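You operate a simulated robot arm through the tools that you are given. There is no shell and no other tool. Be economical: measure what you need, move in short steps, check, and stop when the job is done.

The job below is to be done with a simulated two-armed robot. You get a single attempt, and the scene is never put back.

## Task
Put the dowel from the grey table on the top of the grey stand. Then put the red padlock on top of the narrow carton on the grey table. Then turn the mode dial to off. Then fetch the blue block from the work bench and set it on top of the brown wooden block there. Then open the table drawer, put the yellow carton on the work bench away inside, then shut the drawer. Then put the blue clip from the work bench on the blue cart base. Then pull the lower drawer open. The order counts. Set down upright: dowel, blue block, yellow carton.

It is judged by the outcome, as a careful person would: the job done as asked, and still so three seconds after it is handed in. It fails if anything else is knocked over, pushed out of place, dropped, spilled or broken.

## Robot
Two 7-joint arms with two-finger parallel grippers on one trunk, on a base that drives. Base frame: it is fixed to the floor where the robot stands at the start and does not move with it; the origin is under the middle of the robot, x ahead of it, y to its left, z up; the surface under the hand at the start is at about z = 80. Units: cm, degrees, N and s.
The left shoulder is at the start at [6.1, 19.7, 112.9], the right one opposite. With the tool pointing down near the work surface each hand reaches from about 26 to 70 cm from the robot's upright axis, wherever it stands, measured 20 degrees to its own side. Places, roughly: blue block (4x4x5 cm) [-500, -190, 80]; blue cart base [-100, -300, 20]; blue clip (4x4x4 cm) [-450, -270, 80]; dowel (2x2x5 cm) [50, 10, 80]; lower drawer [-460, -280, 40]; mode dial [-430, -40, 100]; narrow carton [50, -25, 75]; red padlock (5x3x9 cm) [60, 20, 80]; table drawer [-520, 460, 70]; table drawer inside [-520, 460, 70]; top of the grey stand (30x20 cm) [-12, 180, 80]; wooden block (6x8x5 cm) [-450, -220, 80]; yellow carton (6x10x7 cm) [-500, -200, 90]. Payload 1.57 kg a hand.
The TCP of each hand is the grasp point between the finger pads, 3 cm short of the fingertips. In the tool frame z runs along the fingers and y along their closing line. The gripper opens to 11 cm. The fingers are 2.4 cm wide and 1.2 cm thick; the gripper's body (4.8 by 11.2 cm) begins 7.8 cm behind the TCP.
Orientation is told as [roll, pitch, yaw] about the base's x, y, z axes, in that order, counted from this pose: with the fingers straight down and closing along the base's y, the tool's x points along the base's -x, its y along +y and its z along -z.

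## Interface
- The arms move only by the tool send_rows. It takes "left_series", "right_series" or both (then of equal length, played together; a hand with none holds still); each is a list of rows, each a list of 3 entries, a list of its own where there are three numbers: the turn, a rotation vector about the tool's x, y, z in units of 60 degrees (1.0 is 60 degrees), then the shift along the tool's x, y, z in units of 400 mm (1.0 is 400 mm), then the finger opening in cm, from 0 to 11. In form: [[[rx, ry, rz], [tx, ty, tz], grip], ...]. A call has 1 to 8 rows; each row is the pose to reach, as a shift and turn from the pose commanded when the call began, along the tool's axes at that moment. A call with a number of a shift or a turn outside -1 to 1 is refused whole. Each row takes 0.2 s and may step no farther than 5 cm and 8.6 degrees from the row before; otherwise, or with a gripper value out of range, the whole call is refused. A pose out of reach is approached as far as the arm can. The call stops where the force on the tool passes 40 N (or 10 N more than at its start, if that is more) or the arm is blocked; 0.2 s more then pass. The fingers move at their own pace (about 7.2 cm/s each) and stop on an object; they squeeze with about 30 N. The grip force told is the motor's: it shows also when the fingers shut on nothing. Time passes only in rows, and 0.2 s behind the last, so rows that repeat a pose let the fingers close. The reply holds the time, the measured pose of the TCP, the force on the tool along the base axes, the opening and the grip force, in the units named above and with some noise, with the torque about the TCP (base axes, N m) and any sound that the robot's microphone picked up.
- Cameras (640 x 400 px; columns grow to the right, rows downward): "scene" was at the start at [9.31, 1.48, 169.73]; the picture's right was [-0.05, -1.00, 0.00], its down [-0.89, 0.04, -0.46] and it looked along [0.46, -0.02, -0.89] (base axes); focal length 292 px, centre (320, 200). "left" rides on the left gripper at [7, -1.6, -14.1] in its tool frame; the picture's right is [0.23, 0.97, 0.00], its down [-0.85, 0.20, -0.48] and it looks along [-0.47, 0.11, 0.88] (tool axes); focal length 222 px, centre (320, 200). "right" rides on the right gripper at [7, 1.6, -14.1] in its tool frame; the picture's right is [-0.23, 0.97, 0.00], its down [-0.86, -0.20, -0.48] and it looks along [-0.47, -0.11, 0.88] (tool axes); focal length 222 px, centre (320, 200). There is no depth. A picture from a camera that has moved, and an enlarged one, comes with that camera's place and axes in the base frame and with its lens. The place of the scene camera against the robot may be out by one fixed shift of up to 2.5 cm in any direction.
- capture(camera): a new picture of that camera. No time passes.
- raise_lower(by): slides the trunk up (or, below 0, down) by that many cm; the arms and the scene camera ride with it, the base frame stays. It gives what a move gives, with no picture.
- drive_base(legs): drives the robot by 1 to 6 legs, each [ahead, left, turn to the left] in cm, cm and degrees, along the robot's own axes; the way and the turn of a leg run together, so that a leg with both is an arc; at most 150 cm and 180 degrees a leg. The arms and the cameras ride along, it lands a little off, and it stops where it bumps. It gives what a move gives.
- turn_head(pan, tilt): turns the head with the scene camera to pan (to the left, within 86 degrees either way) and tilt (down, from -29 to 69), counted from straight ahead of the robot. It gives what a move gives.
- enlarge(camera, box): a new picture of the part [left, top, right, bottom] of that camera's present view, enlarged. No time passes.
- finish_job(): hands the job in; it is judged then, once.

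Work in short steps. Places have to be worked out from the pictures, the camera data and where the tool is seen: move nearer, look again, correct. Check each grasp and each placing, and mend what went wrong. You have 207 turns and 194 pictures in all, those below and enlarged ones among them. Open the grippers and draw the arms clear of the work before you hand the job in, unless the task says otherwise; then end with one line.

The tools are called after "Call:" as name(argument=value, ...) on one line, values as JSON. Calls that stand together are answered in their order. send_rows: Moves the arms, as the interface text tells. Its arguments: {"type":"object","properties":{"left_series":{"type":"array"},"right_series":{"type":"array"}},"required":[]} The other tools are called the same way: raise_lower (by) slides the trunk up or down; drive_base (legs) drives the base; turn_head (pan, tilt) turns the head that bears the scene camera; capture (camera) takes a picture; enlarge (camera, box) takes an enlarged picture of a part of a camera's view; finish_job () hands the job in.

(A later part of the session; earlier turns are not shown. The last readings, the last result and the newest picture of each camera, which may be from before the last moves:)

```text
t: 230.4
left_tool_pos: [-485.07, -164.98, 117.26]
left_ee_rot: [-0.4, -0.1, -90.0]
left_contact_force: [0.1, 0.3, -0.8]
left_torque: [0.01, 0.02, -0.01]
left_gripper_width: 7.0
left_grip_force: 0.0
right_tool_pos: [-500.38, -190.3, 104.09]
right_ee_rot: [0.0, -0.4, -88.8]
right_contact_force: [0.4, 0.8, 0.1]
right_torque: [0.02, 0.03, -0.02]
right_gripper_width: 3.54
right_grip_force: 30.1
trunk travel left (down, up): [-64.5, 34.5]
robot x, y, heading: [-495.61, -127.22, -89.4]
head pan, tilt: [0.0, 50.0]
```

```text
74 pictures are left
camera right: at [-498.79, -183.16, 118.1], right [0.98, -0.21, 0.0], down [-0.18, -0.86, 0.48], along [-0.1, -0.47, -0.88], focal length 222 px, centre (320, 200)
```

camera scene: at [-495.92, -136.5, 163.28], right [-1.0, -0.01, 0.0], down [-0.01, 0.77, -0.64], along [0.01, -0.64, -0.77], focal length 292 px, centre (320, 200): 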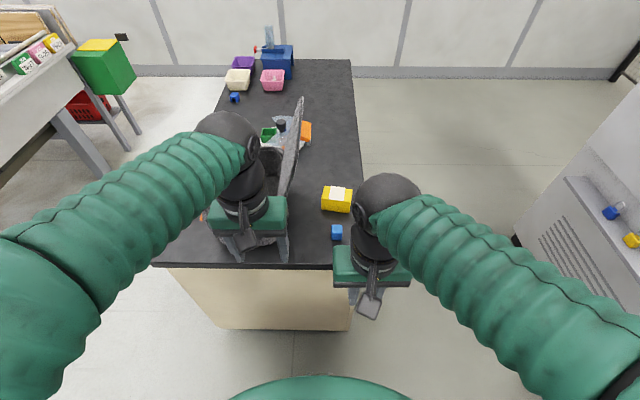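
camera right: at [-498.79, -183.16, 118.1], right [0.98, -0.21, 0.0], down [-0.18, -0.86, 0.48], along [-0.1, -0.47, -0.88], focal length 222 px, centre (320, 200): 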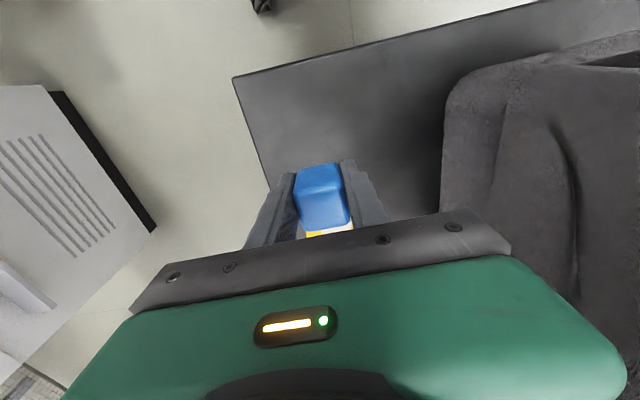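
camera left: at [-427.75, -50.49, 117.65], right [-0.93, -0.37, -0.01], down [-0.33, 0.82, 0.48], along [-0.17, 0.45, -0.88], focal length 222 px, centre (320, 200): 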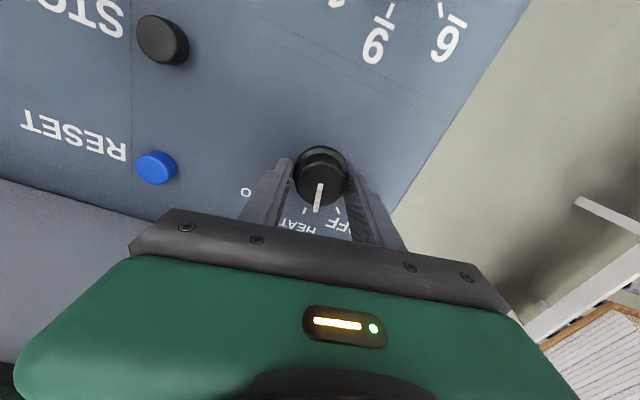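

The block is held. I retract the right hand at moderate speed.

Call:
send_rows(right_series=[[[0, 0, 0], [0.04, 0, -0.04], 2], [[0, 0, 0], [0.11, 0, -0.09], 2], [[0, 0, 0], [0.19, 0, -0.13], 2], [[0, 0, 0], [0.28, 0, -0.16], 2], [[0, 0, 0], [0.38, 0, -0.18], 2], [[0, 0, 0], [0.48, 0, -0.2], 2], [[0, 0, 0], [0.58, 0, -0.22], 2], [[0, 0, 0], [0.68, 0, -0.22], 2]])

Call:
drive_base(legs=[[-15, 0, 0], [0, 85, 0]])

Call:
capture(camera="scene")

```text
t: 232.2
left_tool_pos: [-485.01, -164.81, 117.38]
left_ee_rot: [-0.3, -0.1, -89.9]
left_contact_force: [0.0, 0.6, 0.6]
left_torque: [-0.03, 0.03, 0.02]
left_gripper_width: 6.99
left_grip_force: 0.1
right_tool_pos: [-500.96, -163.05, 112.44]
right_ee_rot: [0.0, -0.5, -88.8]
right_contact_force: [0.1, 0.6, -0.6]
right_torque: [-0.05, -0.02, 0.03]
right_gripper_width: 3.54
right_grip_force: 30.1
trunk travel left (down, up): [-64.5, 34.5]
robot x, y, heading: [-495.65, -127.25, -89.4]
head pan, tilt: [0.0, 50.0]
```

```text
t: 237.7
left_tool_pos: [-401.77, -150.25, 117.29]
left_ee_rot: [-0.1, 0.0, -91.3]
left_contact_force: [0.6, -0.8, 0.8]
left_torque: [0.01, 0.0, 0.0]
left_gripper_width: 7.0
left_grip_force: 0.1
right_tool_pos: [-417.49, -148.06, 112.53]
right_ee_rot: [0.2, -0.5, -90.4]
right_contact_force: [-1.3, 0.3, -0.8]
right_torque: [0.0, 0.01, -0.03]
right_gripper_width: 3.53
right_grip_force: 29.8
trunk travel left (down, up): [-64.5, 34.5]
robot x, y, heading: [-411.07, -112.54, -90.7]
head pan, tilt: [0.0, 50.0]
```

```text
73 pictures are left
camera scene: at [-412.0, -121.74, 163.26], right [-1.0, 0.01, 0.0], down [0.01, 0.77, -0.64], along [-0.01, -0.64, -0.77], focal length 292 px, centre (320, 200)
```

scene: 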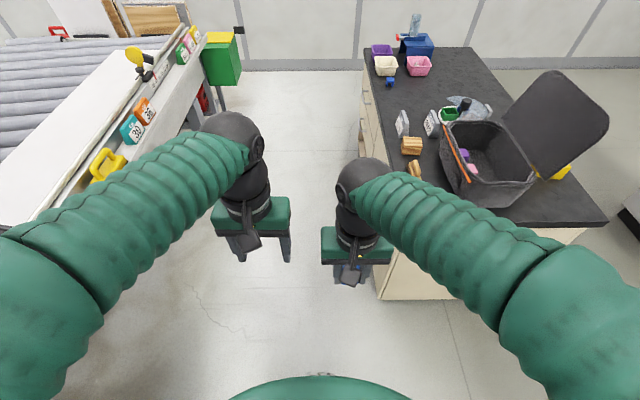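

The bench front is in view with two wooden pieces. I'll zoom in to identify the brown wooden block (6×8×5).

Call:
enlarge(camera="scene", box=[360, 40, 480, 200])

```text
2.50 times, centred on (420, 120) of scene
camera zoom: at [-412.0, -121.74, 163.26], right [-1.0, 0.01, 0.0], down [0.01, 0.77, -0.64], along [-0.01, -0.64, -0.77], focal length 729 px, centre (70, 400)
```

zoom: 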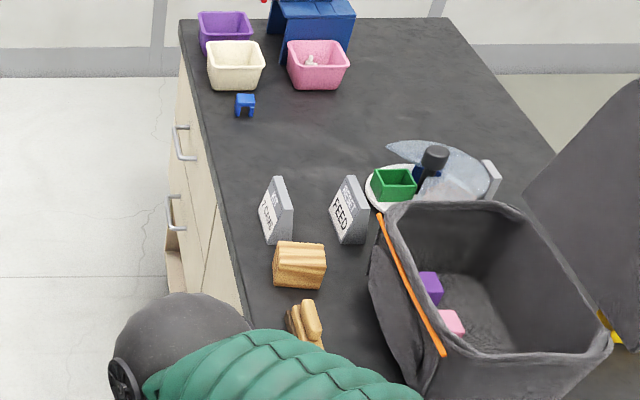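

The brown wooden block is at about [-451, -216], with two signs just beyond it. I move away from the bench, advance, and turn to face the bench front.

Call:
drive_base(legs=[[0, 24, 0.7], [108, 0, 0], [0, 0, -90]])

Call:
capture(camera="scene")

Call:
capture(camera="right")

```text
t: 248.3
left_tool_pos: [-424.6, -230.28, 117.36]
left_ee_rot: [-0.4, 0.0, -179.9]
left_contact_force: [0.7, 0.4, 0.2]
left_torque: [0.05, 0.0, -0.01]
left_gripper_width: 7.01
left_grip_force: 0.1
right_tool_pos: [-422.93, -214.31, 112.42]
right_ee_rot: [-0.1, -0.3, -178.9]
right_contact_force: [0.6, -0.4, 0.0]
right_torque: [0.02, -0.02, -0.02]
right_gripper_width: 3.53
right_grip_force: 30.0
trunk travel left (down, up): [-64.5, 34.5]
robot x, y, heading: [-387.18, -219.25, -178.9]
head pan, tilt: [0.0, 50.0]
```

```text
71 pictures are left
camera scene: at [-398.42, -217.85, 163.26], right [-0.02, 1.0, 0.0], down [0.77, 0.01, -0.64], along [-0.64, -0.01, -0.77], focal length 292 px, centre (320, 200)
```

scene: 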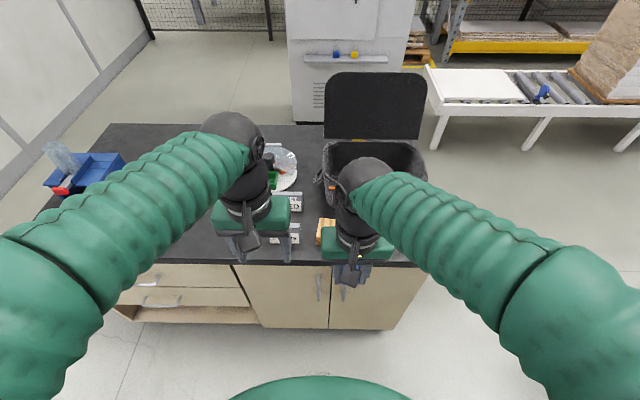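

```text
70 pictures are left
camera right: at [-415.65, -215.79, 126.47], right [-0.21, -0.98, 0.0], down [-0.86, 0.18, 0.48], along [-0.47, 0.1, -0.87], focal length 222 px, centre (320, 200)
```

right: 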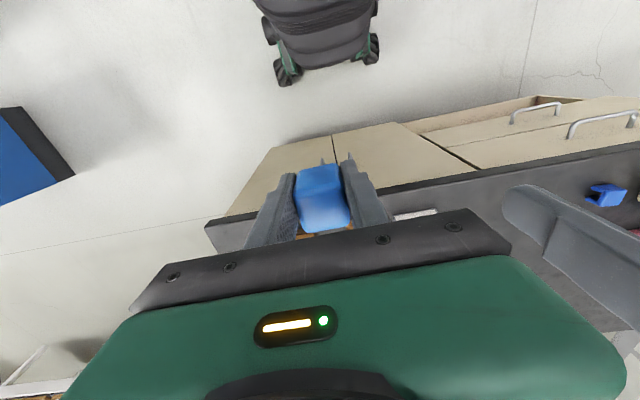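

I extend the right hand forward 20 cm at height to see the wooden block beneath the held blue block.

Call:
send_rows(right_series=[[[0, 0, 0], [-0.1, 0, 0], 2], [[0, 0, 0], [-0.2, 0, 0], 2], [[0, 0, 0], [-0.3, 0, 0], 2], [[0, 0, 0], [-0.4, 0, 0], 2], [[0, 0, 0], [-0.5, 0, 0], 2]])

Call:
enlarge(camera="right", box=[200, 80, 480, 240])

Call:
enlarge(camera="scene", box=[240, 130, 440, 280])

```text
t: 249.5
left_tool_pos: [-424.8, -230.25, 117.23]
left_ee_rot: [-0.3, 0.2, -179.9]
left_contact_force: [0.4, 0.5, -0.5]
left_torque: [0.0, -0.01, -0.01]
left_gripper_width: 7.01
left_grip_force: 0.1
right_tool_pos: [-443.04, -214.84, 112.3]
right_ee_rot: [0.0, -0.3, -178.8]
right_contact_force: [0.2, 1.5, -0.1]
right_torque: [0.0, -0.08, 0.05]
right_gripper_width: 3.56
right_grip_force: 30.3
trunk travel left (down, up): [-64.5, 34.5]
robot x, y, heading: [-387.05, -219.58, -179.1]
head pan, tilt: [0.0, 50.0]
```

```text
2.29 times, centred on (340, 160) of right
camera zoom: at [-435.81, -216.31, 126.41], right [-0.21, -0.98, 0.0], down [-0.86, 0.18, 0.48], along [-0.47, 0.1, -0.88], focal length 508 px, centre (274, 291)
```

zoom: 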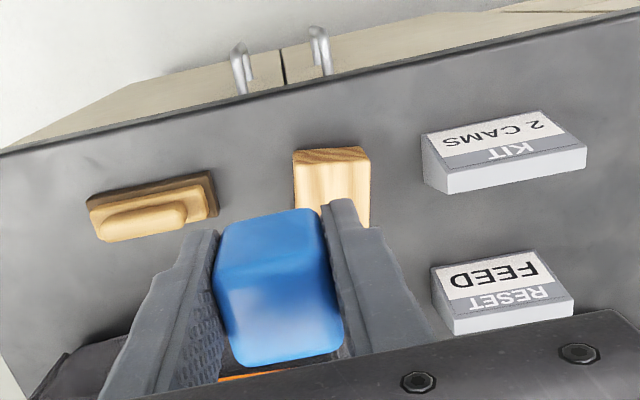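

```text
2.67 times, centred on (340, 205) of scene
camera zoom: at [-398.9, -217.87, 163.22], right [-0.02, 1.0, 0.0], down [0.77, 0.01, -0.64], along [-0.64, -0.01, -0.77], focal length 778 px, centre (267, 187)
```

zoom: 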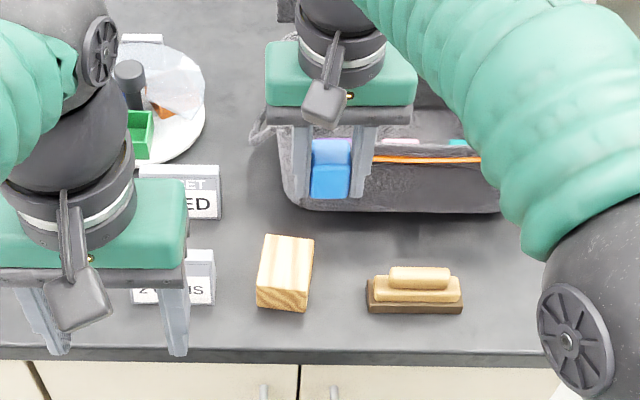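

The wooden block's top is at z≈87, centred at about [-451, -218.4], clear of the signs. I move above it and descend to z≈95.

Call:
send_rows(right_series=[[[0, 0, 0], [-0.09, 0.043, 0], 2], [[0, 0, 0], [-0.18, 0.086, 0.02], 2], [[0, 0, 0], [-0.18, 0.086, 0.1], 2], [[0, 0, 0], [-0.18, 0.086, 0.19], 2], [[0, 0, 0], [-0.18, 0.086, 0.28], 2], [[0, 0, 0], [-0.18, 0.086, 0.36], 2], [[0, 0, 0], [-0.18, 0.086, 0.42], 2]])

Call:
capture(camera="right")

Call:
enlarge(camera="scene", box=[240, 130, 440, 280])

```text
t: 251.1
left_tool_pos: [-424.66, -230.34, 117.45]
left_ee_rot: [-0.3, 0.1, -179.9]
left_contact_force: [1.1, -0.2, 0.5]
left_torque: [0.01, 0.0, -0.04]
left_gripper_width: 6.99
left_grip_force: 0.1
right_tool_pos: [-450.0, -218.46, 95.63]
right_ee_rot: [0.0, -0.5, -178.8]
right_contact_force: [0.6, -0.1, 0.2]
right_torque: [-0.02, 0.03, 0.0]
right_gripper_width: 3.54
right_grip_force: 30.2
right hand out of reach, approached as far as the arm can: row 2
trunk travel left (down, up): [-64.5, 34.5]
robot x, y, heading: [-387.04, -219.34, -179.0]
head pan, tilt: [0.0, 50.0]
```

```text
67 pictures are left
camera right: at [-442.82, -219.99, 109.69], right [-0.21, -0.98, 0.0], down [-0.86, 0.18, 0.48], along [-0.47, 0.1, -0.87], focal length 222 px, centre (320, 200)
```

right: 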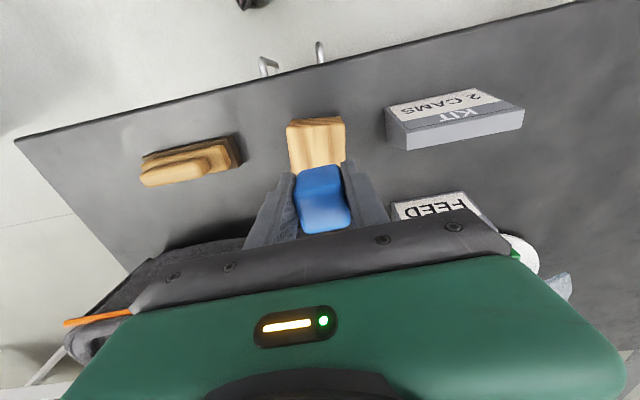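

```text
2.67 times, centred on (340, 205) of scene
camera zoom: at [-398.64, -217.95, 163.25], right [-0.02, 1.0, 0.0], down [0.77, 0.01, -0.64], along [-0.64, -0.01, -0.77], focal length 778 px, centre (267, 187)
```

zoom: 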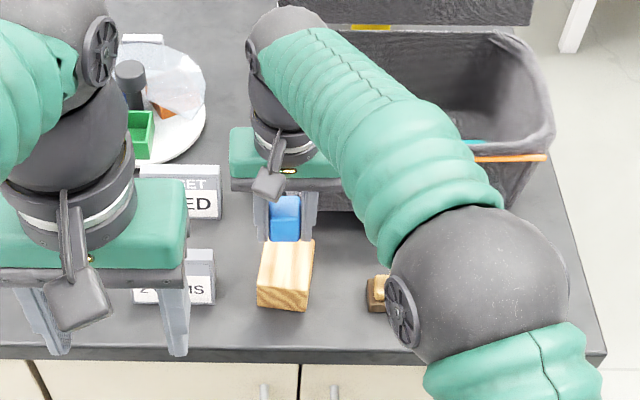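

Alignment is good. I descend 4.5 cm, then feel for contact in small steps.

Call:
send_rows(right_series=[[[0, 0, 0], [0, 0, 0.05], 2], [[0, 0, 0], [0, 0, 0.1], 2], [[0, 0, 0], [0, 0, 0.114], 2]])

Call:
send_rows(right_series=[[[0, 0, 0], [0, 0, 0.006], 2], [[0, 0, 0], [0, 0, 0.012], 2]])

Call:
capture(camera="right")

```text
t: 251.9
left_tool_pos: [-424.61, -230.18, 117.33]
left_ee_rot: [-0.3, 0.0, -179.9]
left_contact_force: [-0.4, -0.3, 0.4]
left_torque: [0.01, -0.01, 0.01]
left_gripper_width: 7.0
left_grip_force: 0.1
right_tool_pos: [-450.21, -218.47, 91.18]
right_ee_rot: [-0.1, -0.4, -178.8]
right_contact_force: [-0.2, -0.7, -0.4]
right_torque: [0.01, 0.02, 0.0]
right_gripper_width: 3.51
right_grip_force: 29.9
trunk travel left (down, up): [-64.5, 34.5]
robot x, y, heading: [-387.18, -218.91, -179.2]
head pan, tilt: [0.0, 50.0]
```

```text
t: 252.5
left_tool_pos: [-424.53, -230.21, 117.3]
left_ee_rot: [-0.3, 0.0, -179.9]
left_contact_force: [0.6, 0.5, 0.0]
left_torque: [0.0, -0.03, 0.01]
left_gripper_width: 7.0
left_grip_force: 0.0
right_tool_pos: [-450.0, -218.34, 90.73]
right_ee_rot: [0.0, -0.4, -178.7]
right_contact_force: [0.8, 0.1, 0.0]
right_torque: [-0.04, 0.0, -0.02]
right_gripper_width: 3.54
right_grip_force: 29.8
trunk travel left (down, up): [-64.5, 34.5]
robot x, y, heading: [-387.03, -219.57, -179.0]
head pan, tilt: [0.0, 50.0]
```

```text
65 pictures are left
camera right: at [-443.0, -219.85, 104.8], right [-0.21, -0.98, 0.0], down [-0.86, 0.18, 0.48], along [-0.47, 0.1, -0.87], focal length 222 px, centre (320, 200)
```

right: 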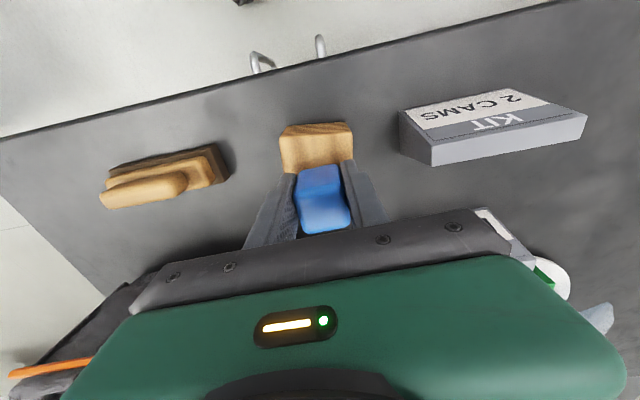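

No contact yet. I continue down in small steps.

Call:
send_rows(right_series=[[[0, 0, 0], [0, 0, 0.006], 2], [[0, 0, 0], [0, 0, 0.012], 2], [[0, 0, 0], [0, 0, 0.018], 2]])

```text
t: 253.3
left_tool_pos: [-424.59, -230.29, 117.32]
left_ee_rot: [-0.3, 0.0, -179.9]
left_contact_force: [0.4, -0.7, -0.8]
left_torque: [0.0, 0.02, -0.02]
left_gripper_width: 7.0
left_grip_force: 0.1
right_tool_pos: [-450.2, -218.26, 90.03]
right_ee_rot: [0.0, -0.4, -178.8]
right_contact_force: [-0.3, 0.5, -0.5]
right_torque: [0.0, -0.03, 0.0]
right_gripper_width: 3.54
right_grip_force: 30.1
trunk travel left (down, up): [-64.5, 34.5]
robot x, y, heading: [-387.16, -219.4, -178.7]
head pan, tilt: [0.0, 50.0]
```

Still free, so I continue.

Call:
send_rows(right_series=[[[0, 0, 0], [0, 0, 0.006], 2], [[0, 0, 0], [0, 0, 0.012], 2], [[0, 0, 0], [0, 0, 0.017], 2]])

Call:
enlarge(camera="right", box=[240, 90, 400, 250])

Call:
enlarge(camera="scene", box=[300, 180, 380, 260])

```text
t: 254.1
left_tool_pos: [-424.16, -230.25, 117.61]
left_ee_rot: [-0.3, -0.2, -179.9]
left_contact_force: [0.6, -0.4, 0.5]
left_torque: [-0.03, -0.05, 0.01]
left_gripper_width: 7.0
left_grip_force: 0.1
right_tool_pos: [-450.06, -218.28, 90.08]
right_ee_rot: [0.1, -1.0, -178.9]
right_contact_force: [-6.9, 0.7, 36.5]
right_torque: [0.15, -0.2, 0.05]
right_gripper_width: 3.55
right_grip_force: 30.1
trunk travel left (down, up): [-64.5, 34.5]
robot x, y, heading: [-387.14, -219.4, -178.9]
head pan, tilt: [0.0, 50.0]
```

```text
2.50 times, centred on (320, 170) of right
camera zoom: at [-442.78, -219.82, 103.93], right [-0.21, -0.98, 0.01], down [-0.85, 0.18, 0.49], along [-0.48, 0.1, -0.87], focal length 555 px, centre (320, 275)
```

zoom: 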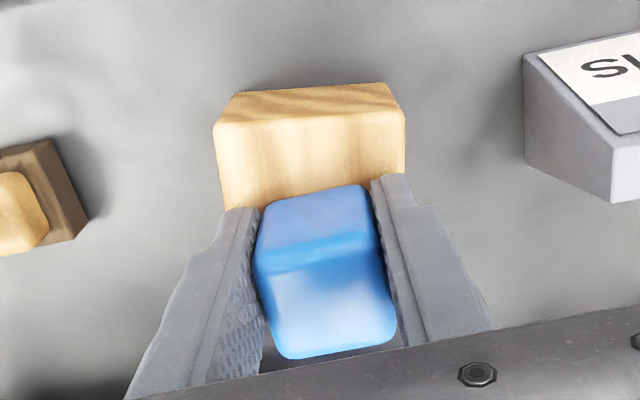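

```text
5.00 times, centred on (340, 220) of scene
camera zoom: at [-397.87, -217.9, 163.37], right [-0.02, 1.0, 0.0], down [0.76, 0.01, -0.64], along [-0.64, -0.01, -0.76], focal length 1459 px, centre (220, 100)
```

zoom: 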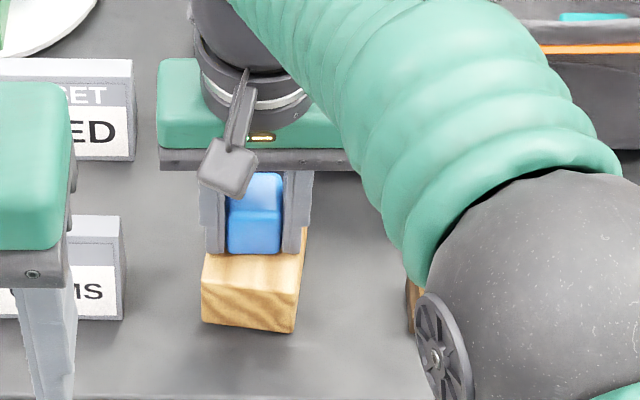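

Contact with 36 N. The blue block rests on the wooden block with full support. I relieve, open, and rise.

Call:
send_rows(right_series=[[[0, 0, 0], [0, 0, -0.013], 2], [[0, 0, 0], [0, 0, -0.015], 2], [[0, 0, 0], [0, 0, -0.015], 4.8], [[0, 0, 0], [0, 0, -0.015], 4.8], [[0, 0, 0], [0, 0, -0.08], 4.8], [[0, 0, 0], [0, 0, -0.18], 4.8], [[0, 0, 0], [0, 0, -0.29], 4.8]])

Call:
enlarge(camera="scene", box=[280, 160, 400, 280])

```text
t: 255.7
left_tool_pos: [-424.6, -230.17, 117.31]
left_ee_rot: [-0.3, 0.0, -179.8]
left_contact_force: [-0.2, -1.0, -0.4]
left_torque: [0.0, -0.02, 0.01]
left_gripper_width: 7.03
left_grip_force: 0.0
right_tool_pos: [-449.97, -218.25, 101.03]
right_ee_rot: [0.1, -0.4, -178.8]
right_contact_force: [0.4, 0.7, 0.3]
right_torque: [0.0, -0.01, -0.01]
right_gripper_width: 4.8
right_grip_force: 0.1
trunk travel left (down, up): [-64.5, 34.5]
robot x, y, heading: [-386.93, -219.4, -179.1]
head pan, tilt: [0.0, 50.0]
```

```text
3.33 times, centred on (340, 220) of scene
camera zoom: at [-398.52, -217.87, 163.25], right [-0.02, 1.0, 0.0], down [0.77, 0.01, -0.64], along [-0.64, -0.01, -0.77], focal length 972 px, centre (253, 133)
```

zoom: 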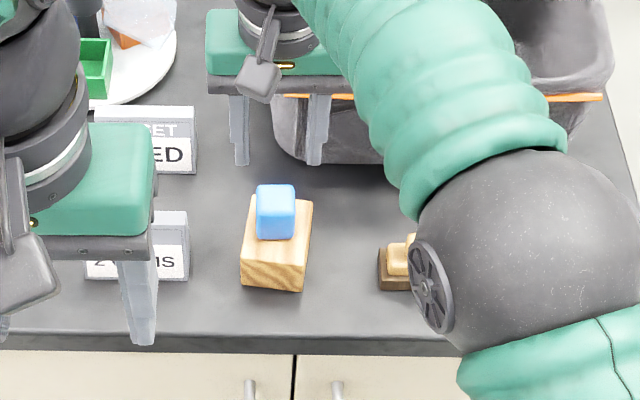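

The blue block stands on the wooden block. Next is the yellow carton: I retract the right hand and drive back to the bench's north end.

Call:
send_rows(right_series=[[[0, 0, 0], [0.04, 0, -0.1], 5], [[0, 0, 0], [0.08, 0, -0.2], 5], [[0, 0, 0], [0.18, 0, -0.27], 5], [[0, 0, 0], [0.29, 0, -0.3], 5], [[0, 0, 0], [0.4, -0.02, -0.3], 5], [[0, 0, 0], [0.5, -0.04, -0.3], 5], [[0, 0, 0], [0.6, -0.06, -0.3], 5]])

Call:
drive_base(legs=[[0, 0, 89], [-105, 0, 0], [0, -112, 0], [14, 0, 0]])

Call:
capture(camera="scene")

```text
t: 257.3
left_tool_pos: [-424.36, -230.19, 117.44]
left_ee_rot: [-0.4, -0.1, -179.8]
left_contact_force: [0.2, 0.4, 0.2]
left_torque: [-0.01, 0.0, 0.0]
left_gripper_width: 7.0
left_grip_force: 0.1
right_tool_pos: [-425.66, -215.54, 112.96]
right_ee_rot: [0.0, -0.5, -178.8]
right_contact_force: [1.1, -0.2, 1.1]
right_torque: [-0.02, 0.02, 0.0]
right_gripper_width: 4.99
right_grip_force: 0.1
trunk travel left (down, up): [-64.5, 34.5]
robot x, y, heading: [-387.21, -218.99, -179.2]
head pan, tilt: [0.0, 50.0]
```

```text
t: 272.7
left_tool_pos: [-487.12, -170.55, 117.36]
left_ee_rot: [-0.3, 0.0, -87.8]
left_contact_force: [-0.2, 1.2, -0.9]
left_torque: [0.03, 0.01, -0.01]
left_gripper_width: 7.0
left_grip_force: 0.1
right_tool_pos: [-501.62, -172.56, 113.02]
right_ee_rot: [0.0, -0.5, -86.9]
right_contact_force: [-0.2, -0.1, -0.1]
right_torque: [-0.01, -0.04, 0.0]
right_gripper_width: 5.02
right_grip_force: 0.0
trunk travel left (down, up): [-64.5, 34.5]
robot x, y, heading: [-499.41, -133.73, -87.2]
head pan, tilt: [0.0, 50.0]
```

```text
61 pictures are left
camera scene: at [-498.93, -142.63, 163.28], right [-1.0, -0.05, 0.0], down [-0.04, 0.76, -0.64], along [0.03, -0.64, -0.77], focal length 292 px, centre (320, 200)
```

scene: 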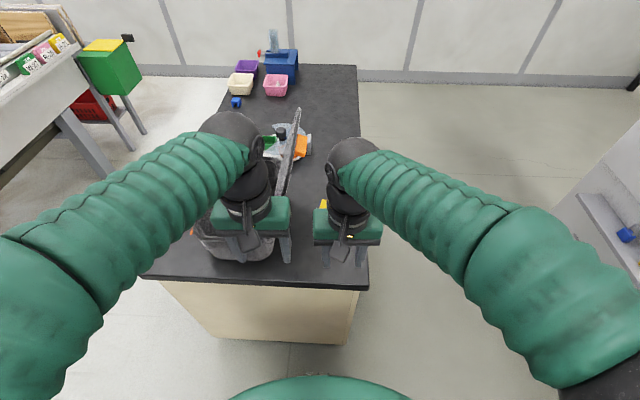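

I'm in position. I rotate the right hand 90° counter-clockwise, so the fingers will close along y across the carton's 6–7 cm side.

Call:
send_rows(right_series=[[[0, 0, -0.13], [0, -0.01, 0], 10], [[0, 0, -0.26], [0, -0.02, 0], 10], [[0, 0, -0.39], [0, -0.02, 0], 10], [[0, 0, -0.52], [0, -0.02, 0], 10], [[0, 0, -0.65], [0, -0.02, 0], 10], [[0, 0, -0.78], [0, -0.02, 0], 10], [[0, 0, -0.91], [0, -0.02, 0], 10]])

Call:
send_rows(right_series=[[[0, 0, -0.13], [0, 0, 0], 10], [[0, 0, -0.26], [0, 0, 0], 10], [[0, 0, -0.39], [0, 0, 0], 10], [[0, 0, -0.54], [0, 0, 0], 10]])

Call:
capture(camera="right")

```text
t: 274.3
left_tool_pos: [-487.17, -170.81, 117.41]
left_ee_rot: [-0.2, 0.0, -87.8]
left_contact_force: [-0.3, 0.6, 0.6]
left_torque: [0.02, -0.01, -0.01]
left_gripper_width: 7.01
left_grip_force: 0.1
right_tool_pos: [-502.56, -172.63, 112.97]
right_ee_rot: [-0.4, -0.2, -32.1]
right_contact_force: [-0.7, -0.3, 0.1]
right_torque: [0.02, -0.03, -0.01]
right_gripper_width: 10.02
right_grip_force: 0.1
trunk travel left (down, up): [-64.5, 34.5]
robot x, y, heading: [-499.0, -133.62, -87.0]
head pan, tilt: [0.0, 50.0]
```

```text
refused: row 4 steps farther than a row can; nothing moved
```

```text
60 pictures are left
camera right: at [-507.58, -167.54, 127.05], right [0.71, 0.7, 0.0], down [0.62, -0.62, 0.48], along [0.34, -0.35, -0.88], focal length 222 px, centre (320, 200)
```

right: 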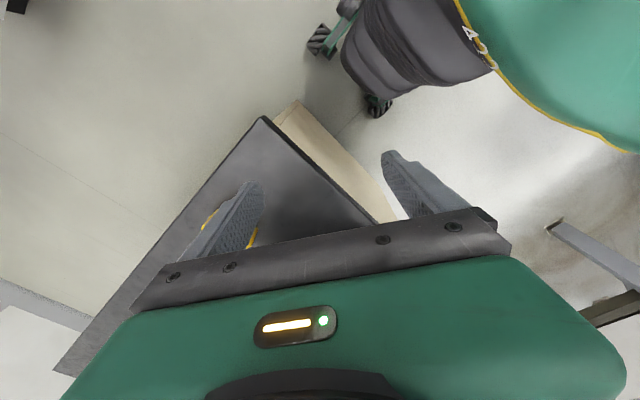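

That works. I complete the rotation with legal steps.

Call:
send_rows(right_series=[[[0, 0, -0.13], [0, 0, 0], 10], [[0, 0, -0.26], [0, 0, 0], 10], [[0, 0, -0.39], [0, 0, 0], 10], [[0, 0, -0.52], [0, 0, 0], 10]])

Call:
send_rows(right_series=[[[0, 0, 0], [-0.01, -0.1, 0], 10], [[0, 0, 0], [-0.02, -0.2, 0], 10], [[0, 0, 0], [-0.03, -0.3, 0], 10], [[0, 0, 0], [-0.04, -0.4, 0], 10], [[0, 0, 0], [-0.05, -0.5, 0.02], 10], [[0, 0, 0], [-0.05, -0.6, 0.06], 10], [[0, 0, 0], [-0.05, -0.69, 0.12], 10]])

Call:
capture(camera="right")

Call:
capture(camera="scene")

```text
t: 275.3
left_tool_pos: [-487.28, -170.69, 117.37]
left_ee_rot: [-0.3, 0.2, -87.8]
left_contact_force: [0.4, -0.3, -0.4]
left_torque: [0.04, 0.02, 0.01]
left_gripper_width: 7.0
left_grip_force: 0.0
right_tool_pos: [-502.58, -172.76, 113.08]
right_ee_rot: [-0.4, 0.0, -0.7]
right_contact_force: [0.5, -0.4, -0.8]
right_torque: [0.0, -0.03, 0.0]
right_gripper_width: 9.99
right_grip_force: 0.1
trunk travel left (down, up): [-64.5, 34.5]
robot x, y, heading: [-499.55, -133.84, -87.5]
head pan, tilt: [0.0, 50.0]
```

```text
t: 276.9
left_tool_pos: [-487.16, -170.97, 117.33]
left_ee_rot: [-0.3, 0.1, -87.9]
left_contact_force: [0.2, -1.0, -0.6]
left_torque: [0.0, -0.01, 0.0]
left_gripper_width: 7.02
left_grip_force: 0.0
right_tool_pos: [-502.18, -198.9, 108.27]
right_ee_rot: [-0.2, 0.0, -0.9]
right_contact_force: [-0.3, -0.3, 0.0]
right_torque: [0.04, -0.02, -0.03]
right_gripper_width: 10.0
right_grip_force: 0.0
right hand out of reach, approached as far as the arm can: row 7
trunk travel left (down, up): [-64.5, 34.5]
robot x, y, heading: [-499.51, -133.89, -87.3]
head pan, tilt: [0.0, 50.0]
```

```text
59 pictures are left
camera right: at [-509.08, -197.11, 122.28], right [0.24, 0.97, 0.0], down [0.85, -0.21, 0.48], along [0.46, -0.12, -0.88], focal length 222 px, centre (320, 200)
```

right: 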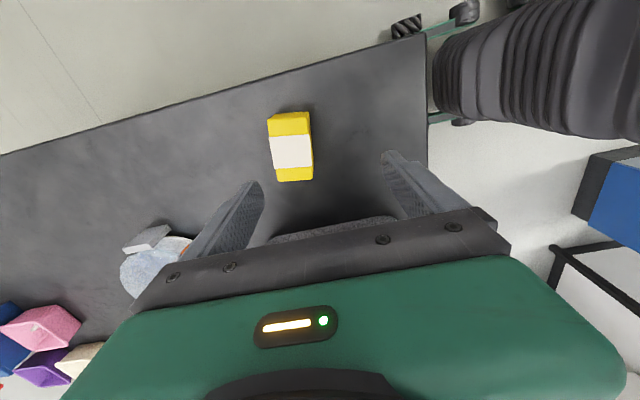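

```text
58 pictures are left
camera scene: at [-498.97, -143.37, 163.23], right [-1.0, -0.05, 0.0], down [-0.04, 0.77, -0.64], along [0.03, -0.64, -0.77], focal length 292 px, centre (320, 200)
```

scene: 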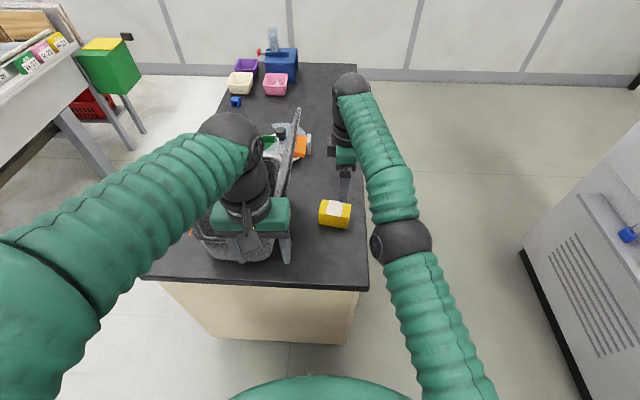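

The carton is centred near [-500, -204.2], just out of reach. I pull the left hand back 10 cm and drive 10 cm closer, then recheck.

Call:
send_rows(left_series=[[[0, 0, 0], [0.08, 0, 0], 7], [[0, 0, 0], [0.16, 0, 0], 7], [[0, 0, 0], [0.22, 0, 0], 7]], right_series=[[[0, 0, 0], [0, 0.03, 0], 10], [[0, 0, 0], [0, 0.06, 0], 10], [[0, 0, 0], [-0.03, 0.1, 0], 10]])

Call:
drive_base(legs=[[10, 0, 0]])

Call:
capture(camera="right")

```text
t: 277.7
left_tool_pos: [-487.51, -162.18, 116.89]
left_ee_rot: [-0.4, 0.0, -87.8]
left_contact_force: [0.2, -0.1, 0.2]
left_torque: [0.0, 0.04, -0.03]
left_gripper_width: 7.0
left_grip_force: 0.0
left hand out of reach, approached as far as the arm can: row 3
right_tool_pos: [-499.75, -197.33, 108.85]
right_ee_rot: [-0.3, 0.1, -1.0]
right_contact_force: [-0.7, -0.1, 0.2]
right_torque: [0.03, 0.05, 0.02]
right_gripper_width: 10.0
right_grip_force: 0.1
right hand out of reach, approached as far as the arm can: row 1, 2, 3
trunk travel left (down, up): [-64.5, 34.5]
robot x, y, heading: [-499.2, -133.6, -87.1]
head pan, tilt: [0.0, 50.0]
```

```text
t: 278.8
left_tool_pos: [-487.17, -172.09, 116.95]
left_ee_rot: [-0.4, 0.0, -87.9]
left_contact_force: [0.7, -0.8, -0.5]
left_torque: [0.04, 0.0, -0.04]
left_gripper_width: 7.01
left_grip_force: 0.1
right_tool_pos: [-499.59, -207.3, 108.88]
right_ee_rot: [-0.5, 0.0, -1.0]
right_contact_force: [0.0, 0.4, -1.3]
right_torque: [0.02, 0.02, 0.0]
right_gripper_width: 10.02
right_grip_force: 0.2
trunk travel left (down, up): [-64.5, 34.5]
robot x, y, heading: [-498.89, -143.94, -87.1]
head pan, tilt: [0.0, 50.0]
```

```text
57 pictures are left
camera right: at [-506.39, -205.55, 122.92], right [0.24, 0.97, -0.01], down [0.85, -0.21, 0.48], along [0.46, -0.12, -0.88], focal length 222 px, centre (320, 200)
```

right: 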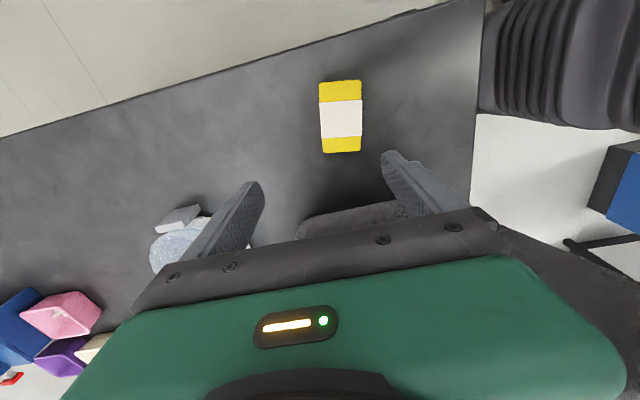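

The carton is centred at [-499.5, -204.2] and the bag lid stands at about x≈−490. I'll grip slightly west of centre. I align and descend to z≈96.

Call:
send_rows(right_series=[[[0, 0, 0], [0.015, 0.05, 0.03], 10], [[0, 0, 0], [0.025, 0.0775, 0.1], 10], [[0, 0, 0], [0.025, 0.0775, 0.2], 10], [[0, 0, 0], [0.025, 0.0775, 0.31], 10]])

Call:
capture(camera="right")

Call:
capture(camera="scene")

```text
t: 279.8
left_tool_pos: [-487.16, -172.32, 116.95]
left_ee_rot: [-0.2, 0.1, -87.8]
left_contact_force: [-0.2, 0.5, 0.3]
left_torque: [-0.02, -0.03, -0.01]
left_gripper_width: 7.0
left_grip_force: 0.1
right_tool_pos: [-498.6, -209.85, 96.85]
right_ee_rot: [-0.1, 0.2, -1.0]
right_contact_force: [-0.1, 0.0, -0.3]
right_torque: [-0.01, 0.03, 0.0]
right_gripper_width: 10.01
right_grip_force: 0.0
right hand out of reach, approached as far as the arm can: row 1, 2, 3, 4
trunk travel left (down, up): [-64.5, 34.5]
robot x, y, heading: [-498.64, -143.83, -87.0]
head pan, tilt: [0.0, 50.0]
```

```text
56 pictures are left
camera right: at [-505.54, -208.05, 110.92], right [0.24, 0.97, 0.0], down [0.85, -0.21, 0.48], along [0.46, -0.12, -0.88], focal length 222 px, centre (320, 200)
```

right: 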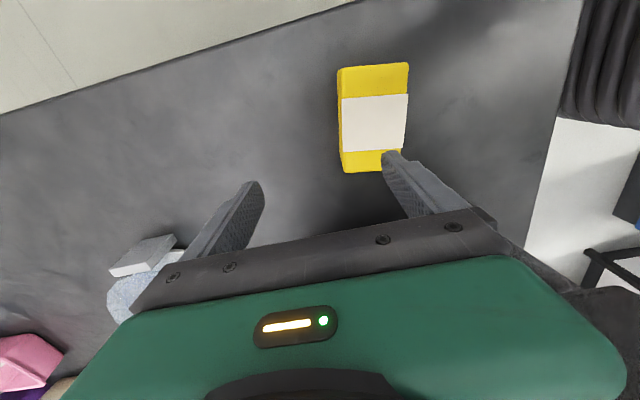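

```text
55 pictures are left
camera scene: at [-498.47, -153.17, 163.26], right [-1.0, -0.05, 0.0], down [-0.04, 0.77, -0.64], along [0.03, -0.64, -0.77], focal length 292 px, centre (320, 200)
```

scene: 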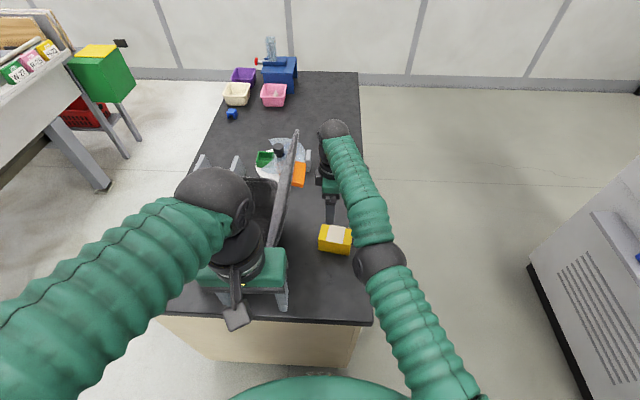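

The wrist seems limited in coming closer with this hand angle. I back the robot 6 cm so the same arm pose lands over the carton, then re-command the hand there.

Call:
drive_base(legs=[[-6, -1.5, 0]])

Call:
send_rows(right_series=[[[0, 0, 0], [0.0, -0.07, 0.0], 10], [[0, 0, 0], [0.0, -0.14, 0.0], 10]])

Call:
capture(camera="right")

```text
t: 280.8
left_tool_pos: [-488.28, -166.92, 116.8]
left_ee_rot: [-0.5, 0.2, -87.7]
left_contact_force: [0.2, 0.5, -0.2]
left_torque: [0.01, 0.04, 0.04]
left_gripper_width: 7.01
left_grip_force: 0.0
right_tool_pos: [-499.99, -204.41, 96.66]
right_ee_rot: [0.2, 0.4, -0.9]
right_contact_force: [0.2, 0.0, 0.3]
right_torque: [0.01, 0.05, -0.02]
right_gripper_width: 9.98
right_grip_force: 0.1
trunk travel left (down, up): [-64.5, 34.5]
robot x, y, heading: [-500.78, -138.26, -87.0]
head pan, tilt: [0.0, 50.0]
```

```text
t: 281.4
left_tool_pos: [-488.99, -166.56, 117.03]
left_ee_rot: [-0.1, 0.1, -87.9]
left_contact_force: [-0.3, -0.4, -0.3]
left_torque: [0.0, 0.01, 0.02]
left_gripper_width: 6.99
left_grip_force: 0.1
right_tool_pos: [-501.98, -204.76, 96.68]
right_ee_rot: [-0.2, -0.2, -1.0]
right_contact_force: [-0.1, 0.4, 1.0]
right_torque: [-0.04, -0.02, 0.0]
right_gripper_width: 9.96
right_grip_force: 0.1
right hand out of reach, approached as far as the arm can: row 1, 2
trunk travel left (down, up): [-64.5, 34.5]
robot x, y, heading: [-500.61, -138.33, -87.1]
head pan, tilt: [0.0, 50.0]
```

```text
54 pictures are left
camera right: at [-508.85, -203.02, 110.7], right [0.24, 0.97, 0.0], down [0.85, -0.21, 0.48], along [0.47, -0.12, -0.88], focal length 222 px, centre (320, 200)
```

right: 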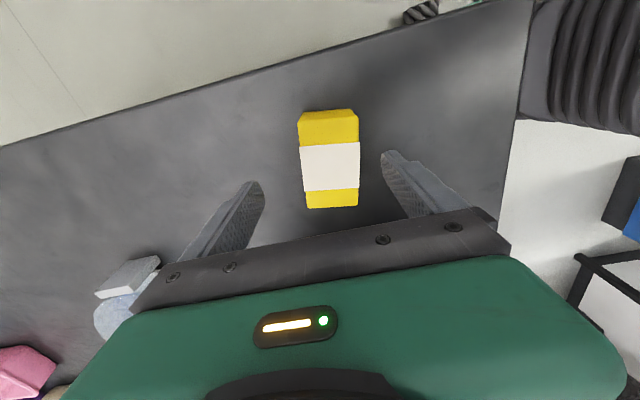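

The fingers now straddle the carton, with TCP at [-502, -204.8]. I use the trunk to descend 10.8 cm, keeping the arm pose.

Call:
raise_lower(by=-10.8)

Call:
capture(camera="right")

```text
t: 282.8
left_tool_pos: [-488.79, -166.25, 106.13]
left_ee_rot: [-0.4, -0.1, -87.8]
left_contact_force: [-0.3, 0.2, -0.4]
left_torque: [-0.01, 0.02, 0.0]
left_gripper_width: 6.98
left_grip_force: 0.0
right_tool_pos: [-501.67, -204.55, 86.05]
right_ee_rot: [-0.3, 0.1, -0.9]
right_contact_force: [0.2, -0.1, -1.1]
right_torque: [-0.03, 0.01, 0.02]
right_gripper_width: 9.99
right_grip_force: 0.2
trunk travel left (down, up): [-53.7, 45.3]
robot x, y, heading: [-500.54, -138.13, -86.8]
head pan, tilt: [0.0, 50.0]
```

```text
53 pictures are left
camera right: at [-508.56, -202.75, 100.06], right [0.24, 0.97, -0.01], down [0.85, -0.21, 0.48], along [0.46, -0.12, -0.88], focal length 222 px, centre (320, 200)
```

right: 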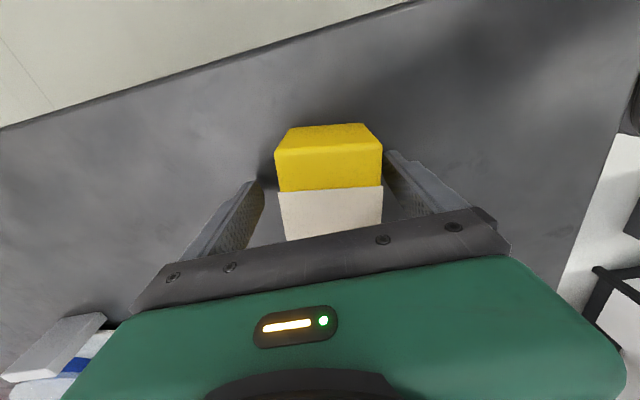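

The fingers straddle the carton cleanly. I close the gripper.

Call:
send_rows(right_series=[[[0, 0, 0], [0, 0, 0], 5], [[0, 0, 0], [0, 0, 0], 5], [[0, 0, 0], [0, 0, 0], 5], [[0, 0, 0], [0, 0, 0], 5], [[0, 0, 0], [0, 0, 0], 5]])

Call:
raise_lower(by=3)

Call:
capture(camera="right")

```text
t: 284.0
left_tool_pos: [-488.72, -166.28, 106.22]
left_ee_rot: [-0.3, 0.0, -87.9]
left_contact_force: [0.0, -0.4, -0.3]
left_torque: [0.0, 0.01, 0.02]
left_gripper_width: 6.99
left_grip_force: 0.0
right_tool_pos: [-501.67, -204.45, 85.86]
right_ee_rot: [-0.4, 0.2, -1.1]
right_contact_force: [0.6, 0.2, -0.3]
right_torque: [0.05, -0.03, -0.04]
right_gripper_width: 6.17
right_grip_force: 30.2
trunk travel left (down, up): [-53.7, 45.3]
robot x, y, heading: [-500.4, -138.4, -86.8]
head pan, tilt: [0.0, 50.0]
```

```text
t: 284.8
left_tool_pos: [-488.78, -166.29, 109.25]
left_ee_rot: [-0.2, 0.0, -87.7]
left_contact_force: [1.6, -0.5, 0.6]
left_torque: [0.04, -0.01, -0.01]
left_gripper_width: 7.01
left_grip_force: 0.1
right_tool_pos: [-501.74, -204.7, 88.82]
right_ee_rot: [-0.2, 0.1, -0.9]
right_contact_force: [-0.5, -0.4, -2.4]
right_torque: [0.0, 0.04, 0.0]
right_gripper_width: 6.19
right_grip_force: 30.1
trunk travel left (down, up): [-56.7, 42.3]
robot x, y, heading: [-500.08, -138.22, -87.3]
head pan, tilt: [0.0, 50.0]
```

```text
52 pictures are left
camera right: at [-508.54, -202.82, 102.97], right [0.24, 0.97, 0.0], down [0.85, -0.21, 0.48], along [0.46, -0.12, -0.88], focal length 222 px, centre (320, 200)
```

right: 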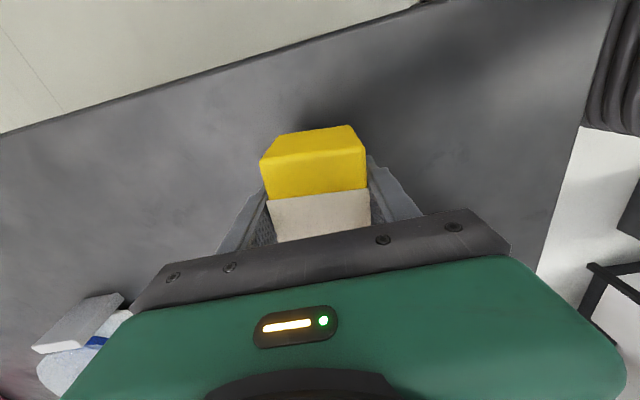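

The carton is held at 6.2 cm. I raise the trunk, back off, and then fold the right arm back in.

Call:
raise_lower(by=24)

Call:
drive_base(legs=[[-35, 0, 0]])

Call:
send_rows(right_series=[[[0, 0, 0.12], [0, 0.03, 0], 5], [[0, 0, 0.24], [0, 0.08, 0], 5], [[0, 0, 0.36], [0, 0.14, 0], 5], [[0, 0, 0.48], [0, 0.2, 0], 5], [[0, 0, 0.6], [0, 0.26, 0], 5], [[0, 0, 0.72], [0, 0.32, 0], 5], [[0, 0, 0.84], [0, 0.39, 0], 5], [[0, 0, 0.96], [0, 0.46, 0], 5]])

Call:
capture(camera="scene")

```text
t: 287.3
left_tool_pos: [-488.67, -166.3, 133.06]
left_ee_rot: [-0.3, 0.0, -87.8]
left_contact_force: [-0.6, -0.4, 0.8]
left_torque: [0.04, -0.03, 0.03]
left_gripper_width: 6.99
left_grip_force: 0.0
right_tool_pos: [-501.52, -204.57, 113.04]
right_ee_rot: [-0.2, 0.1, -1.0]
right_contact_force: [-0.2, -0.3, -1.7]
right_torque: [-0.01, -0.01, 0.01]
right_gripper_width: 6.17
right_grip_force: 29.7
trunk travel left (down, up): [-80.7, 18.3]
robot x, y, heading: [-500.36, -138.14, -87.1]
head pan, tilt: [0.0, 50.0]
```

```text
t: 289.6
left_tool_pos: [-490.32, -130.99, 133.1]
left_ee_rot: [-0.2, 0.1, -87.4]
left_contact_force: [0.8, -0.6, 0.9]
left_torque: [0.03, -0.03, -0.02]
left_gripper_width: 6.98
left_grip_force: 0.0
right_tool_pos: [-503.24, -169.42, 112.76]
right_ee_rot: [-0.1, 0.1, -0.7]
right_contact_force: [0.6, 0.1, -1.4]
right_torque: [0.02, 0.02, -0.01]
right_gripper_width: 6.1
right_grip_force: 30.0
trunk travel left (down, up): [-80.7, 18.3]
robot x, y, heading: [-502.34, -102.18, -86.7]
head pan, tilt: [0.0, 50.0]
```

```text
t: 291.4
left_tool_pos: [-490.49, -130.51, 133.35]
left_ee_rot: [-0.3, -0.1, -87.5]
left_contact_force: [0.1, 0.7, 0.1]
left_torque: [-0.02, -0.03, 0.02]
left_gripper_width: 7.02
left_grip_force: 0.1
right_tool_pos: [-495.55, -165.66, 114.34]
right_ee_rot: [-0.4, 0.1, -58.5]
right_contact_force: [-1.3, 1.0, -2.3]
right_torque: [0.04, 0.0, -0.03]
right_gripper_width: 6.12
right_grip_force: 30.2
right hand out of reach, approached as far as the arm can: row 1, 2, 3, 4, 5, 6, 7, 8
trunk travel left (down, up): [-80.7, 18.3]
robot x, y, heading: [-502.45, -102.5, -87.0]
head pan, tilt: [0.0, 50.0]
```

```text
51 pictures are left
camera scene: at [-501.76, -111.79, 179.45], right [-1.0, -0.06, 0.0], down [-0.04, 0.77, -0.64], along [0.03, -0.64, -0.77], focal length 292 px, centre (320, 200)
```

scene: 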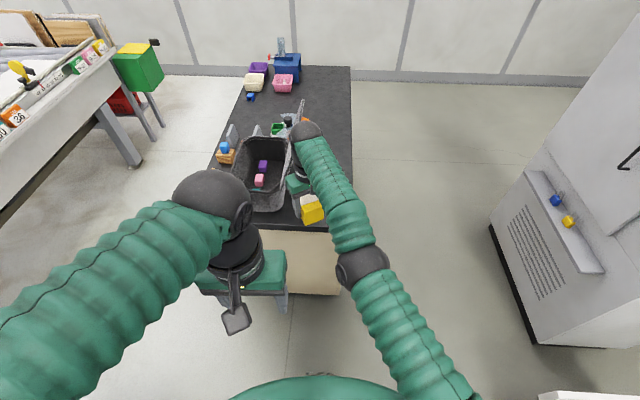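

The right hand is still extended because the commanded pose was unreachable. I complete the rotation while pulling it back toward the robot and to the right.

Call:
send_rows(right_series=[[[0, 0, 0.1], [0.09, 0.01, 0], 5], [[0, 0, 0.2], [0.18, 0.02, 0], 5], [[0, 0, 0.3], [0.27, 0.03, 0], 5], [[0, 0, 0.4], [0.36, 0.04, 0], 5], [[0, 0, 0.47], [0.45, 0.04, 0], 5], [[0, 0, 0.47], [0.53, 0.04, 0], 5]])

```text
t: 292.8
left_tool_pos: [-490.48, -130.45, 133.11]
left_ee_rot: [-0.2, -0.1, -87.5]
left_contact_force: [-0.5, 0.1, -0.2]
left_torque: [-0.02, 0.05, 0.0]
left_gripper_width: 7.0
left_grip_force: 0.1
right_tool_pos: [-496.18, -165.61, 117.28]
right_ee_rot: [-0.1, -0.1, -86.6]
right_contact_force: [-0.2, 0.6, -1.1]
right_torque: [0.02, -0.04, 0.0]
right_gripper_width: 6.11
right_grip_force: 30.0
right hand out of reach, approached as far as the arm can: row 1, 2, 3, 4, 5, 6
trunk travel left (down, up): [-80.7, 18.3]
robot x, y, heading: [-502.64, -102.65, -86.9]
head pan, tilt: [0.0, 50.0]
```

The arm seems stuck near its straight configuration because the command is far from the measured pose. I bring the command back near the measured pose and then move in with small steps.

Call:
send_rows(right_series=[[[0, 0, 0], [-0.11, 0.04, 0], 5], [[0, 0, 0], [-0.22, 0.08, 0], 5], [[0, 0, 0], [-0.33, 0.12, 0], 5], [[0, 0, 0], [-0.44, 0.16, 0], 5], [[0, 0, 0], [-0.55, 0.2, 0], 5], [[0, 0, 0], [-0.66, 0.24, 0], 5], [[0, 0, 0], [-0.74, 0.27, 0], 5], [[0, 0, 0], [-0.8, 0.28, 0], 5]])

```text
t: 294.6
left_tool_pos: [-490.53, -130.55, 133.23]
left_ee_rot: [-0.3, -0.1, -87.4]
left_contact_force: [-0.5, 0.3, 0.2]
left_torque: [0.0, 0.01, 0.0]
left_gripper_width: 6.97
left_grip_force: 0.0
right_tool_pos: [-496.79, -166.42, 116.98]
right_ee_rot: [-0.1, -0.3, -86.5]
right_contact_force: [-0.5, -0.6, -1.4]
right_torque: [-0.01, 0.01, -0.01]
right_gripper_width: 6.1
right_grip_force: 30.0
right hand out of reach, approached as far as the arm can: row 1, 2, 3, 4, 5, 6, 7, 8
trunk travel left (down, up): [-80.7, 18.3]
robot x, y, heading: [-502.39, -102.62, -86.9]
head pan, tilt: [0.0, 50.0]
```

Still stuck. I'll probe another direction, up and to the right, to let the elbow unlock.

Call:
send_rows(right_series=[[[0, 0, 0], [0, -0.05, -0.1], 5], [[0, 0, 0], [0, -0.1, -0.2], 5], [[0, 0, 0], [0, -0.15, -0.3], 5], [[0, 0, 0], [0, -0.2, -0.4], 5], [[0, 0, 0], [0, -0.25, -0.5], 5], [[0, 0, 0], [0, -0.3, -0.6], 5]])

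Call:
capture(camera="scene")

```text
t: 295.9
left_tool_pos: [-490.64, -130.44, 133.23]
left_ee_rot: [-0.4, -0.1, -87.4]
left_contact_force: [-0.9, 0.6, 0.2]
left_torque: [-0.03, 0.0, 0.03]
left_gripper_width: 6.98
left_grip_force: 0.0
right_tool_pos: [-508.07, -163.01, 136.93]
right_ee_rot: [-0.1, -0.3, -86.4]
right_contact_force: [0.7, 0.1, -0.6]
right_torque: [0.03, 0.02, 0.05]
right_gripper_width: 6.07
right_grip_force: 30.3
right hand out of reach, approached as far as the arm can: row 2, 3, 4, 5, 6
trunk travel left (down, up): [-80.7, 18.3]
robot x, y, heading: [-502.41, -102.5, -86.8]
head pan, tilt: [0.0, 50.0]
```

```text
50 pictures are left
camera scene: at [-502.07, -111.85, 179.45], right [-1.0, -0.06, 0.0], down [-0.04, 0.77, -0.64], along [0.04, -0.64, -0.77], focal length 292 px, centre (320, 200)
```

scene: 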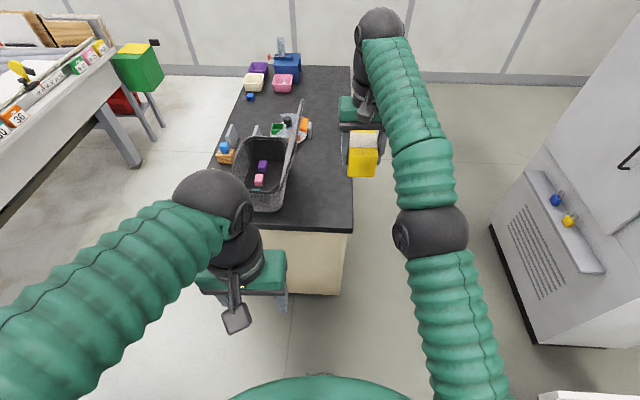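

Row 1 was reachable, so the arm isn't locked. Now I command inward and down from here.

Call:
send_rows(right_series=[[[0, 0, 0], [0.06, 0.03, 0.08], 5], [[0, 0, 0], [0.12, 0.06, 0.16], 5], [[0, 0, 0], [0.2, 0.08, 0.24], 5], [[0, 0, 0], [0.28, 0.1, 0.32], 5], [[0, 0, 0], [0.36, 0.1, 0.4], 5], [[0, 0, 0], [0.44, 0.1, 0.46], 5]])

```text
t: 297.4
left_tool_pos: [-490.43, -130.43, 133.22]
left_ee_rot: [-0.3, -0.1, -87.6]
left_contact_force: [0.1, -0.3, 0.0]
left_torque: [-0.02, 0.01, -0.01]
left_gripper_width: 7.0
left_grip_force: 0.1
right_tool_pos: [-504.83, -144.71, 118.39]
right_ee_rot: [0.0, -0.4, -86.5]
right_contact_force: [-0.3, -0.2, -1.5]
right_torque: [-0.05, -0.03, 0.01]
right_gripper_width: 6.06
right_grip_force: 29.8
trunk travel left (down, up): [-80.7, 18.3]
robot x, y, heading: [-502.36, -102.35, -86.9]
head pan, tilt: [0.0, 50.0]
```

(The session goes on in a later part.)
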